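You operate a simulated robot arm through the tools that you are given. There is no shell and no other tool. Be economical: measure what you need, move in short steps, check, and stop when the job is done.

You run a simulated robot arm. Do the job below in one go: nothing can be reset, and whatever is moved stays where it is left.

## Task
Press the bath pulse button to switch it up.

Only the result counts: the job must be done as asked and must still hold three seconds after the hand-in. Knocking over, shifting, dropping, spilling or breaking anything else fails it.

## Robot
A 7-joint arm with a two-finger parallel gripper on a trunk, on a base that drives. Base frame: it is fixed to the floor where the robot stands at the start and does not move with it; the origin is under the middle of the robot, x ahead of it, y to its left, z up. Units: mm, degrees, N and s.
Its first joint turns from -115.0 to 115.0 degrees. Places, roughly: bath pulse button [500, 0, 900]. Payload 3.91 kg.
The tool frame sits at the grasp point between the pads (the TCP): z along the fingers, y along the line on which they close. The tips reach 30 mm beyond it. The gripper opens to 110 mm. The fingers are 20 mm wide and 10 mm thick; the gripper's body (48 by 112 mm) begins 55 mm behind the TCP.
Orientation is told as [roll, pitch, yaw] about the base's x, y, z axes, in that order, counted from this pose: with the fingers straight down and closing along the base's y, the tool's x points along the base's -x, its y along +y and its z along -z.

## Interface
- The arm moves only by the tool drive_tool. Its argument "rows" is a list of rows, each a list of 3 entries, a list of its own where there are three numbers: the shift along the tool's x, y, z in mm, then the turn, a rotation vector about the tool's x, y, z in degrees, then the gripper command, from -1 (fully open) to 1 (shut), values between in proportion. In form: [[[tx, ty, tz], [wx, wy, wz], claw], ...]. A call has 1 to 12 rows; each row shifts and turns the commanded pose from where the row before left it, along the tool's axes as they then stand. Rows are played at 5 a second. More than 50 mm and 8.6 degrees between two rows, or a gripper value outside its range, and nothing of the call is played. A pose out of reach is approached as far as the arm can. The call stops where the force on the tool passes 40 N (or 10 N more than at its start, if that is more) or the arm is blocked; 0.2 s more then pass. Each finger travels about 108 mm/s and halts on what it meets, pressing with about 26 N; the grip force reading is that of the motor and also rises with nothing between the fingers. The clock runs only during rows and for 0.2 s after the last one: add rows that do not move to give the fingers time. The reply holds the time, the measured pose of the TCP, the force on the tool along the base axes, the opening and the grip force, in the units named above and with some noise.
- Cameras (640 x 400 px; columns grow to the right, rows downward): "scene" is now at [16.2, 127.6, 1588.7]; the picture's right is [-0.31, -0.95, 0.00], its down [-0.66, 0.22, -0.72] and it looks along [0.68, -0.23, -0.69] (base axes); focal length 279 px, centre (320, 200). "wrist" rides on the gripper at [72, 17, -103] in the tool frame; the picture's right is [-0.23, 0.97, 0.00], its down [-0.76, -0.18, -0.62] and it looks along [-0.61, -0.14, 0.78] (tool axes); focal length 222 px, centre (320, 200). There is no depth. A picture from a camera that has moved, and an enlarged one, comes with that camera's place and axes in the base frame and with its lens.
- get_image(camera): a new picture of that camera. No time passes.
- move_column(by): slides the trunk up (or, below 0, down) by that many mm; the arm and the scene camera ride with it, the base frame stays. It gives what a move gives, with no picture.
- steer(legs): drives the robot by 1 to 6 legs, each [ahead, turn to the left] in mm and degrees, along the robot's own axes; the way and the turn of a leg run together, so that a leg with both is an arc; at most 1500 mm and 180 degrees a leg. The arm and the cameras ride along, it lands a little off, and it stops where it bumps. It gives what a move gives.
- aim_head(pan, tilt): turns the head with the scene camera to pan (to the left, within 155 degrees either way) and tilt (down, from -29 to 69), counted from straight ahead of the robot. It gives what a move gives.
- close_up(camera, box): a new picture of the part [left, top, right, bottom] of that camera's present view, enlarged. No time passes.
- close_job(): hands the job in; it is judged then, once.

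Go step by step. Nothing tells you exact positions but the pictures and the camera data: compare them with the known pose of the tool, close in by small moves and look again before you grip or let go. The budget is 120 turns and 78 pictures, counting those below and the enlarged ones. Unless the task says otherwise, let go and move clear before handing in, and close with one line.

The tools are called after ">>>" as a command line: name --argument value ..., lists and objects as JSON in quotes. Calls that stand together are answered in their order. drive_tool: Moves the arm, as the interface text tells. Its arguments: {"type":"object","properties":{"rows":{"type":"array","items":{"type":"array"}}},"required":["rows"]} The other tools are called the same way: move_column (by) slides the trunk up or down; steer (legs) drives the base; aim_head (pan, tilt) turns the head that bears the scene camera; get_image (camera) takes a picture; close_up (camera, box) takes an enlarged picture of a part of a camera's view; close_job () hands the job in.

At the start:

```text
time_s: 0.0
tool_pos: [511.1, 118.6, 1156.9]
tool_rot: [0.0, 0.0, 0.1]
ft_force: [0.1, 0.4, 0.8]
opening: 109.8
finger_force: 0.0
trunk travel left (down, up): [-700.0, 290.0]
robot x, y, heading: [-0.7, 0.2, 0.1]
head pan, tilt: [-18.2, 43.9]
```

scene: 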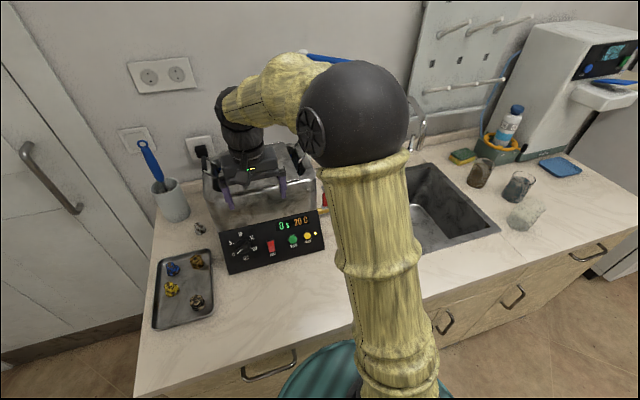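
wrist: 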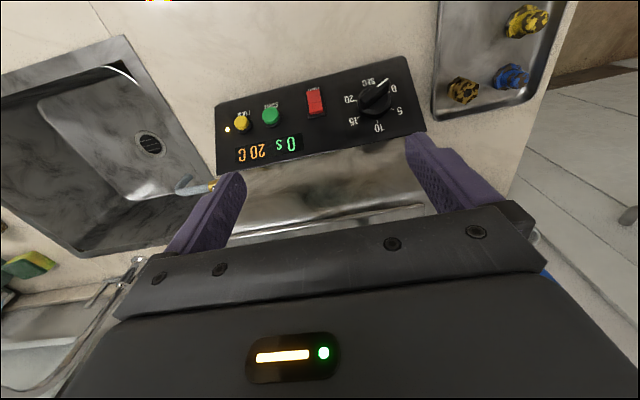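

I see an ultrasonic bath with a panel holding a knob, a red switch, a green button and a yellow button with a lit lamp beside it. I'll enlarge the panel to read the labels.

>>> close_up --camera "scene" --box '[215, 205, 335, 280]'

>>> close_up --camera "wrist" --box '[210, 50, 430, 180]'

```text
5.33 times, centred on (275, 242) of scene
camera zoom: at [16.2, 127.6, 1588.7], right [-0.31, -0.95, 0.0], down [-0.66, 0.22, -0.72], along [0.68, -0.23, -0.69], focal length 1488 px, centre (560, -27)
```

zoom: 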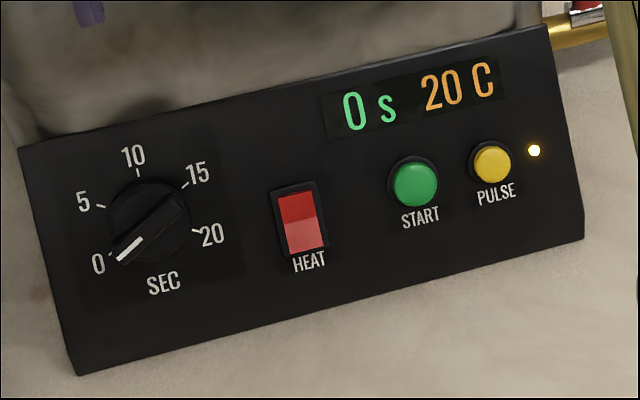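

```text
2.91 times, centred on (320, 115) of wrist
camera zoom: at [439.1, 135.0, 1259.5], right [0.23, 0.97, 0.0], down [0.76, -0.18, 0.62], along [0.61, -0.14, -0.78], focal length 646 px, centre (320, 447)
```

zoom: 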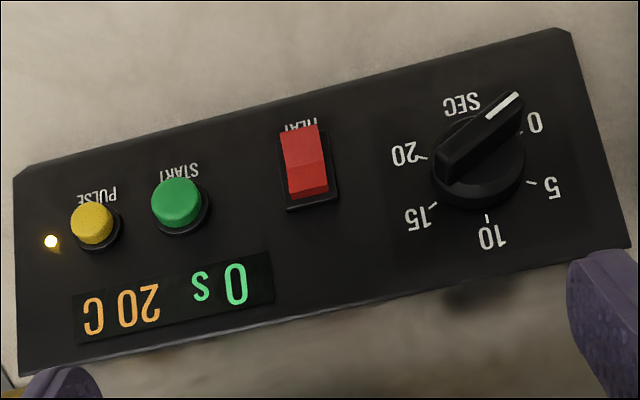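

The yellow PULSE button triangulates to about [528, -5, 930]. Its panel leans back, facing [-0.84, 0, 0.54]. I'll shut the fingers, pull back and line up with y = -5, then tilt the tool to face the panel.

>>> drive_tool --rows '[[[25, -31, 0], [0, 0, 0], 1], [[25, -31, 0], [0, 0, 0], 1], [[25, -31, 0], [0, 0, 0], 1], [[25, -31, 0], [0, 0, 0], 1], [[0, 0, 0], [0, -8, 0], 1], [[0, 0, 0], [0, -8, 0], 1], [[0, 0, 0], [0, -8, 0], 1], [[0, 0, 0], [0, -8, 0], 1], [[0, 0, 0], [0, -8, 0], 1], [[0, 0, 0], [0, -8, 0], 1], [[0, 0, 0], [0, -8, 0], 1], [[0, 0, 0], [0, 0, 0], 1]]'

```text
time_s: 2.6
tool_pos: [443.1, -7.3, 1185.0]
tool_rot: [0.0, -56.0, 0.0]
ft_force: [1.2, -0.3, 0.2]
opening: 0.2
finger_force: 26.2
out of reach, approached as far as the arm can: row 10, 11
trunk travel left (down, up): [-700.0, 290.0]
robot x, y, heading: [0.0, 3.2, -0.1]
head pan, tilt: [-18.2, 43.9]
```

The tool is tilted as wanted but at the near limit of its reach. I'll look before lowering.

>>> get_image --camera "scene"

>>> get_image --camera "wrist"

```text
73 pictures are left
camera scene: at [16.0, 127.5, 1588.7], right [-0.31, -0.95, 0.0], down [-0.66, 0.22, -0.72], along [0.68, -0.23, -0.69], focal length 279 px, centre (320, 200)
```

scene: 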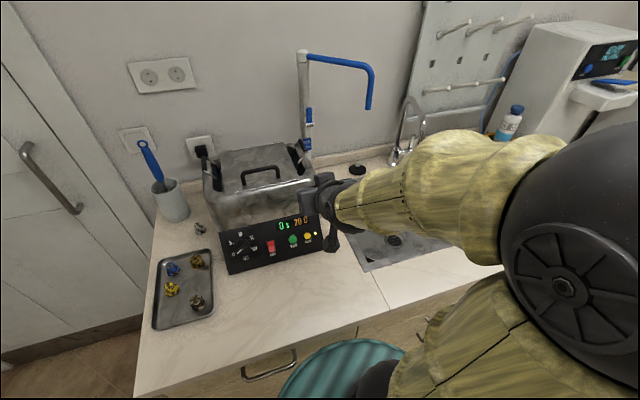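

```text
72 pictures are left
camera wrist: at [317.1, 9.9, 1182.1], right [0.13, 0.97, 0.19], down [-0.09, -0.18, 0.98], along [0.99, -0.14, 0.07], focal length 222 px, centre (320, 200)
```

wrist: 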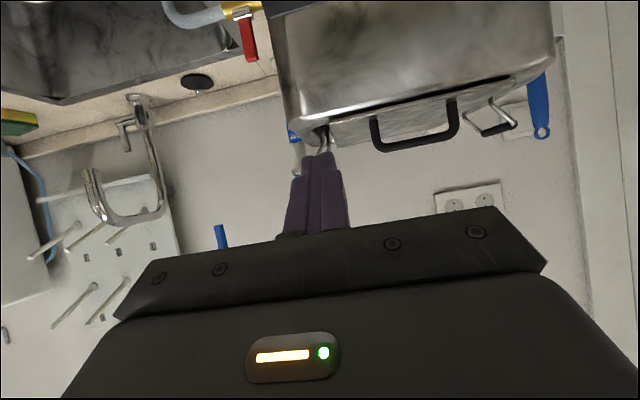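

I'll back the base up 150 mm so the arm can work less folded, then extend it again.

>>> steer --legs '[[-150, 0]]'

```text
time_s: 4.0
tool_pos: [292.8, -6.5, 1184.5]
tool_rot: [-0.1, -56.0, 0.1]
ft_force: [-0.2, 0.0, 0.0]
opening: 0.0
finger_force: 26.3
trunk travel left (down, up): [-700.0, 290.0]
robot x, y, heading: [-146.2, 1.0, -0.3]
head pan, tilt: [-18.2, 43.9]
```

>>> drive_tool --rows '[[[-24, 0, 36], [0, 0, 0], 1], [[-24, 0, 36], [0, 0, 0], 1], [[-24, 0, 36], [0, 0, 0], 1], [[0, 0, 0], [0, 0, 0], 1]]'

>>> get_image --camera "scene"

```text
time_s: 5.0
tool_pos: [426.1, -10.6, 1182.8]
tool_rot: [0.0, -56.0, 0.1]
ft_force: [-0.2, 0.0, -0.8]
opening: 0.0
finger_force: 26.2
trunk travel left (down, up): [-700.0, 290.0]
robot x, y, heading: [-148.5, 1.5, -0.1]
head pan, tilt: [-18.2, 43.9]
```

```text
71 pictures are left
camera scene: at [-134.4, 127.5, 1588.7], right [-0.31, -0.95, 0.0], down [-0.66, 0.22, -0.72], along [0.68, -0.22, -0.69], focal length 279 px, centre (320, 200)
```

scene: 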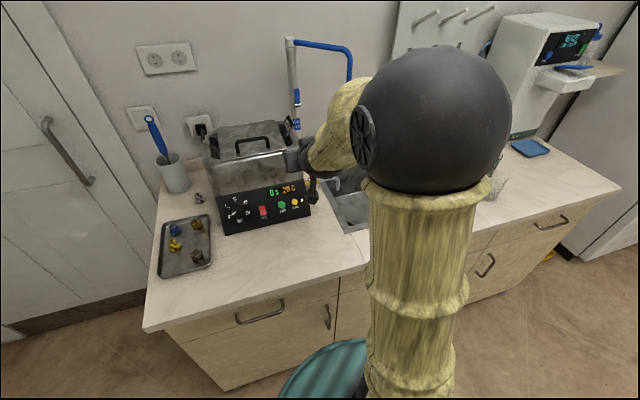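

The elbow is high and clear. I'll lower the trunk so the tool sits on the button's axis, and take another view of the button for triangulation.

>>> move_column --by -185

>>> close_up --camera "scene" --box '[190, 100, 350, 200]'

>>> get_image --camera "wrist"

```text
time_s: 7.0
tool_pos: [426.3, -10.5, 998.6]
tool_rot: [0.0, -56.1, 0.2]
ft_force: [-0.3, 0.7, 0.2]
opening: 0.0
finger_force: 25.6
trunk travel left (down, up): [-515.0, 475.0]
robot x, y, heading: [-150.6, 0.9, 0.1]
head pan, tilt: [-18.2, 43.9]
```

```text
4.00 times, centred on (270, 150) of scene
camera zoom: at [-133.8, 127.4, 1403.7], right [-0.31, -0.95, 0.0], down [-0.66, 0.22, -0.72], along [0.68, -0.22, -0.69], focal length 1116 px, centre (520, 400)
```

zoom: 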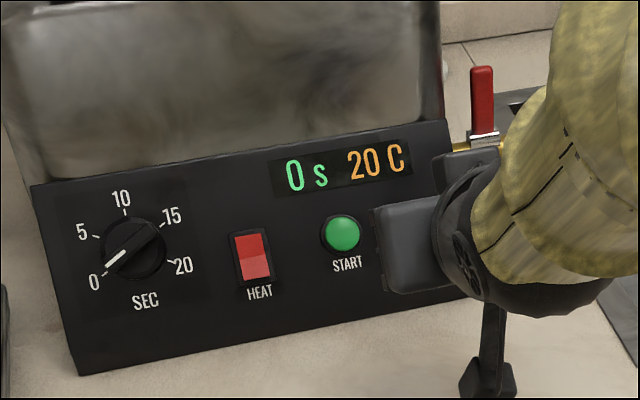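

```text
69 pictures are left
camera wrist: at [299.3, 6.5, 995.4], right [0.13, 0.97, 0.19], down [-0.09, -0.18, 0.98], along [0.99, -0.14, 0.07], focal length 222 px, centre (320, 200)
```

wrist: 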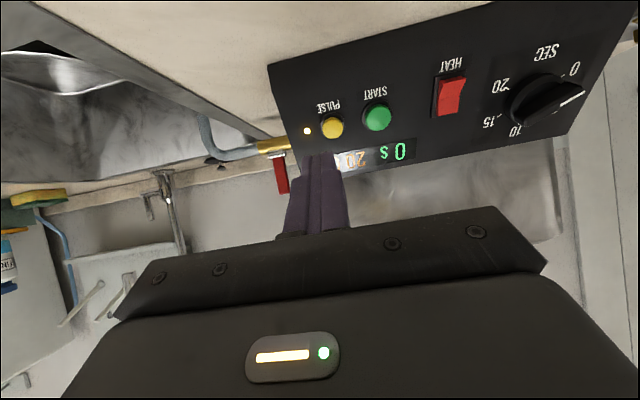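

The wrist view puts the button nearer [529, 0, 938]. I'll shift a little left, move 60 mm closer along the axis, and check again.

>>> drive_tool --rows '[[[-3, 4, 20], [0, 0, 0], 1], [[-2, 4, 20], [0, 0, 0], 1], [[0, 0, 20], [0, 0, 0], 1], [[0, 0, 0], [0, 0, 0], 1]]'

>>> close_up --camera "wrist" --box '[240, 90, 400, 190]'

>>> close_up --camera "scene" --box '[190, 100, 350, 200]'

```text
time_s: 8.0
tool_pos: [480.3, -2.6, 967.1]
tool_rot: [-0.1, -56.0, 0.2]
ft_force: [1.5, 0.8, 0.5]
opening: 0.1
finger_force: 25.7
trunk travel left (down, up): [-515.0, 475.0]
robot x, y, heading: [-149.2, 2.9, -0.1]
head pan, tilt: [-18.2, 43.9]
```

```text
4.00 times, centred on (320, 140) of wrist
camera zoom: at [353.7, 14.6, 964.8], right [0.13, 0.97, 0.19], down [-0.09, -0.18, 0.98], along [0.99, -0.14, 0.07], focal length 888 px, centre (320, 440)
```

zoom: 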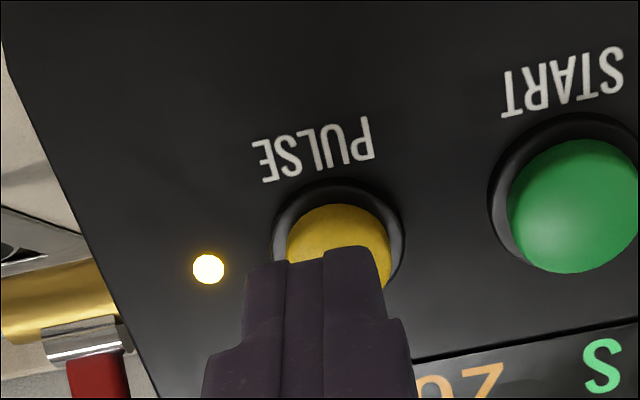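

```text
4.00 times, centred on (270, 150) of scene
camera zoom: at [-133.5, 127.4, 1403.7], right [-0.31, -0.95, 0.0], down [-0.66, 0.22, -0.72], along [0.68, -0.22, -0.69], focal length 1116 px, centre (520, 400)
```

zoom: 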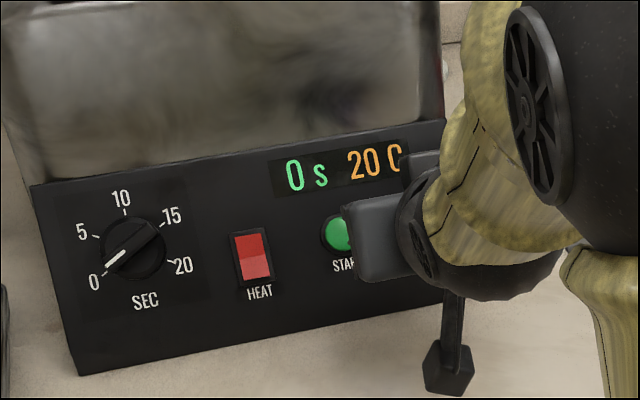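

The wrist view puts the button at about y = 1, z = 941. I'll shift the tip up 5 mm and left 3 mm, then advance 12 mm and look.

>>> drive_tool --rows '[[[-5, 3, 0], [0, 0, 0], 1], [[0, 0, 6], [0, 0, 0], 1], [[0, 0, 6], [0, 0, 0], 1], [[0, 0, 0], [0, 0, 0], 1]]'

>>> close_up --camera "wrist" --box '[240, 90, 400, 190]'

```text
time_s: 9.0
tool_pos: [492.5, -0.4, 966.0]
tool_rot: [-0.1, -56.0, 0.2]
ft_force: [0.9, 0.3, -0.8]
opening: 0.0
finger_force: 26.2
trunk travel left (down, up): [-515.0, 475.0]
robot x, y, heading: [-151.3, -1.6, -0.3]
head pan, tilt: [-18.2, 43.9]
```

```text
4.00 times, centred on (320, 140) of wrist
camera zoom: at [365.5, 18.0, 963.3], right [0.13, 0.97, 0.19], down [-0.09, -0.18, 0.98], along [0.99, -0.14, 0.07], focal length 888 px, centre (320, 440)
```

zoom: 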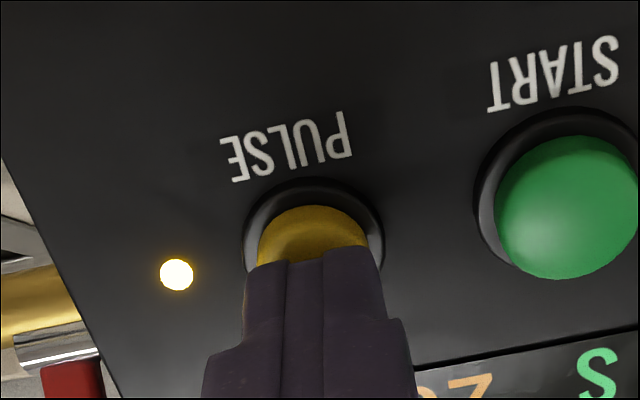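

The tip is now centred on the button's axis. I'll advance slowly until it presses.

>>> drive_tool --rows '[[[0, 0, 3], [0, 0, 0], 1], [[0, 0, 3], [0, 0, 0], 1], [[0, 0, 2], [0, 0, 0], 1], [[0, 0, 2], [0, 0, 0], 1], [[0, 0, 0], [0, 0, 0], 1]]'

>>> close_up --camera "wrist" --box '[240, 90, 400, 190]'

```text
time_s: 10.2
tool_pos: [498.0, 0.4, 959.9]
tool_rot: [-0.2, -56.2, 0.1]
ft_force: [-4.7, 3.6, 5.3]
opening: 0.0
finger_force: 26.2
trunk travel left (down, up): [-515.0, 475.0]
robot x, y, heading: [-151.6, -1.9, -0.2]
head pan, tilt: [-18.2, 43.9]
```

```text
4.00 times, centred on (320, 140) of wrist
camera zoom: at [372.3, 17.9, 957.8], right [0.13, 0.97, 0.19], down [-0.09, -0.18, 0.98], along [0.99, -0.14, 0.07], focal length 888 px, centre (320, 440)
```

zoom: 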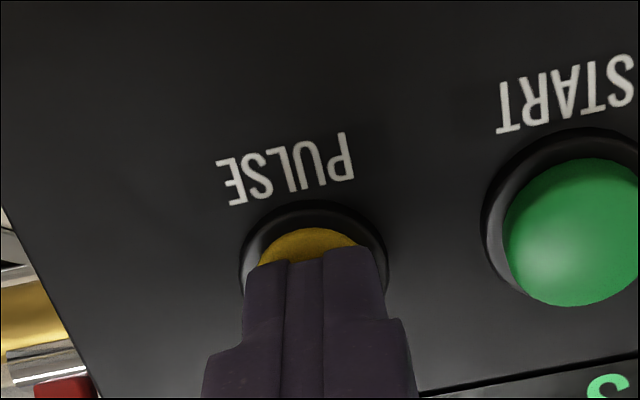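

Contact is about 8 N and the lamp has changed. I'll back straight off and see what state it is in.

>>> drive_tool --rows '[[[0, 0, -8], [0, 0, 0], 1], [[0, 0, -12], [0, 0, 0], 1], [[0, 0, 0], [0, 0, 0], 1]]'

>>> close_up --camera "wrist" --box '[200, 50, 440, 200]'

```text
time_s: 11.0
tool_pos: [483.5, 1.8, 971.0]
tool_rot: [-0.1, -56.0, 0.3]
ft_force: [0.6, 0.0, 0.4]
opening: 0.0
finger_force: 25.7
trunk travel left (down, up): [-515.0, 475.0]
robot x, y, heading: [-153.3, 1.0, 0.1]
head pan, tilt: [-18.2, 43.9]
```

```text
2.67 times, centred on (320, 125) of wrist
camera zoom: at [356.7, 18.5, 969.4], right [0.13, 0.97, 0.19], down [-0.09, -0.18, 0.98], along [0.99, -0.14, 0.07], focal length 592 px, centre (320, 400)
```

zoom: 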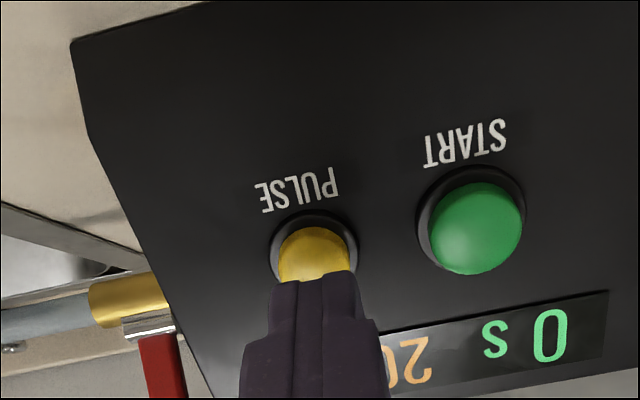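

The lamp is dark after the press. I'll wait and take a few more views to see whether it stays off or blinks.

>>> drive_tool --rows '[[[0, 0, -15], [0, 0, 0], 1], [[0, 0, -15], [0, 0, 0], 1]]'

>>> get_image --camera "wrist"

>>> drive_tool --rows '[[[0, 0, 0], [0, 0, 0], 1]]'

>>> get_image --camera "wrist"

>>> drive_tool --rows '[[[0, 0, 0], [0, 0, 0], 1], [[0, 0, 0], [0, 0, 0], 1]]'

>>> get_image --camera "wrist"

```text
time_s: 11.6
tool_pos: [458.8, 1.0, 987.4]
tool_rot: [-0.1, -56.0, 0.1]
ft_force: [0.3, 0.7, -0.5]
opening: 0.0
finger_force: 26.2
trunk travel left (down, up): [-515.0, 475.0]
robot x, y, heading: [-149.4, 1.1, -0.1]
head pan, tilt: [-18.2, 43.9]
```

```text
63 pictures are left
camera wrist: at [332.6, 17.0, 986.0], right [0.13, 0.97, 0.19], down [-0.09, -0.18, 0.98], along [0.99, -0.14, 0.07], focal length 222 px, centre (320, 200)
```

wrist: 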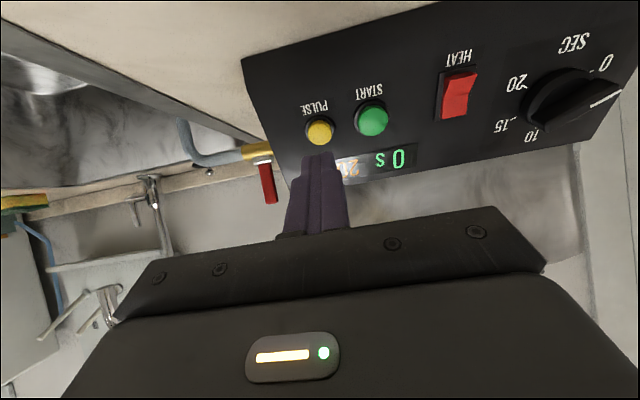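

```text
time_s: 12.0
tool_pos: [458.8, 0.3, 986.8]
tool_rot: [-0.1, -56.0, 0.0]
ft_force: [0.1, -0.4, -0.3]
opening: 0.1
finger_force: 26.5
trunk travel left (down, up): [-515.0, 475.0]
robot x, y, heading: [-154.6, -0.4, 0.3]
head pan, tilt: [-18.2, 43.9]
```

```text
62 pictures are left
camera wrist: at [332.8, 17.0, 985.8], right [0.13, 0.97, 0.19], down [-0.09, -0.18, 0.98], along [0.99, -0.14, 0.07], focal length 222 px, centre (320, 200)
```

wrist: 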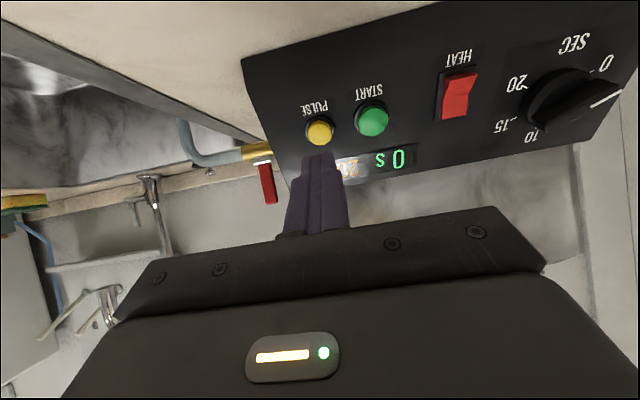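

```text
time_s: 12.6
tool_pos: [459.3, 0.8, 987.2]
tool_rot: [-0.1, -56.0, 0.1]
ft_force: [0.3, 0.8, 0.1]
opening: 0.1
finger_force: 25.8
trunk travel left (down, up): [-515.0, 475.0]
robot x, y, heading: [-149.9, -1.4, -0.1]
head pan, tilt: [-18.2, 43.9]
```

```text
61 pictures are left
camera wrist: at [332.8, 17.0, 985.9], right [0.13, 0.97, 0.19], down [-0.09, -0.18, 0.98], along [0.99, -0.14, 0.07], focal length 222 px, centre (320, 200)
```

wrist: 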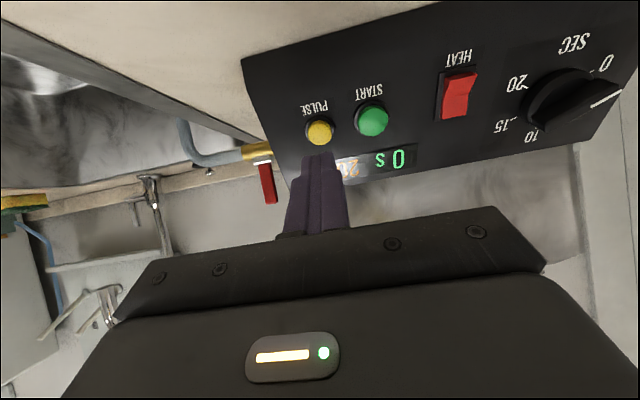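

The lamp stays dark. I'll enlarge it once to check its state and the button's height.

>>> close_up --camera "wrist" --box '[264, 95, 344, 145]'

```text
8.00 times, centred on (304, 120) of wrist
camera zoom: at [332.8, 17.0, 985.9], right [0.13, 0.97, 0.19], down [-0.09, -0.18, 0.98], along [0.99, -0.14, 0.07], focal length 1777 px, centre (448, 840)
```

zoom: 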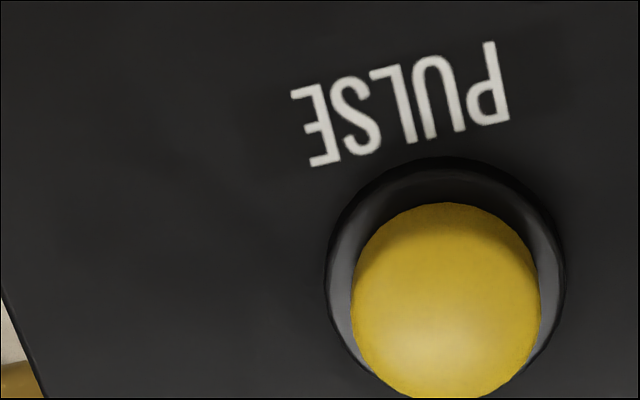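

The lamp has gone from lit to steadily off, the button is out, and the tool is well clear with nothing else touched. One press has changed the state, so I'm handing in.

>>> close_job

```text
The job is handed in.
```

I pressed the bath's PULSE button once, and its lamp went from lit to off and stayed off. I took "switch it up" to mean the released (off) state, because the lamp was already lit at the start; the task text doesn't confirm that reading.
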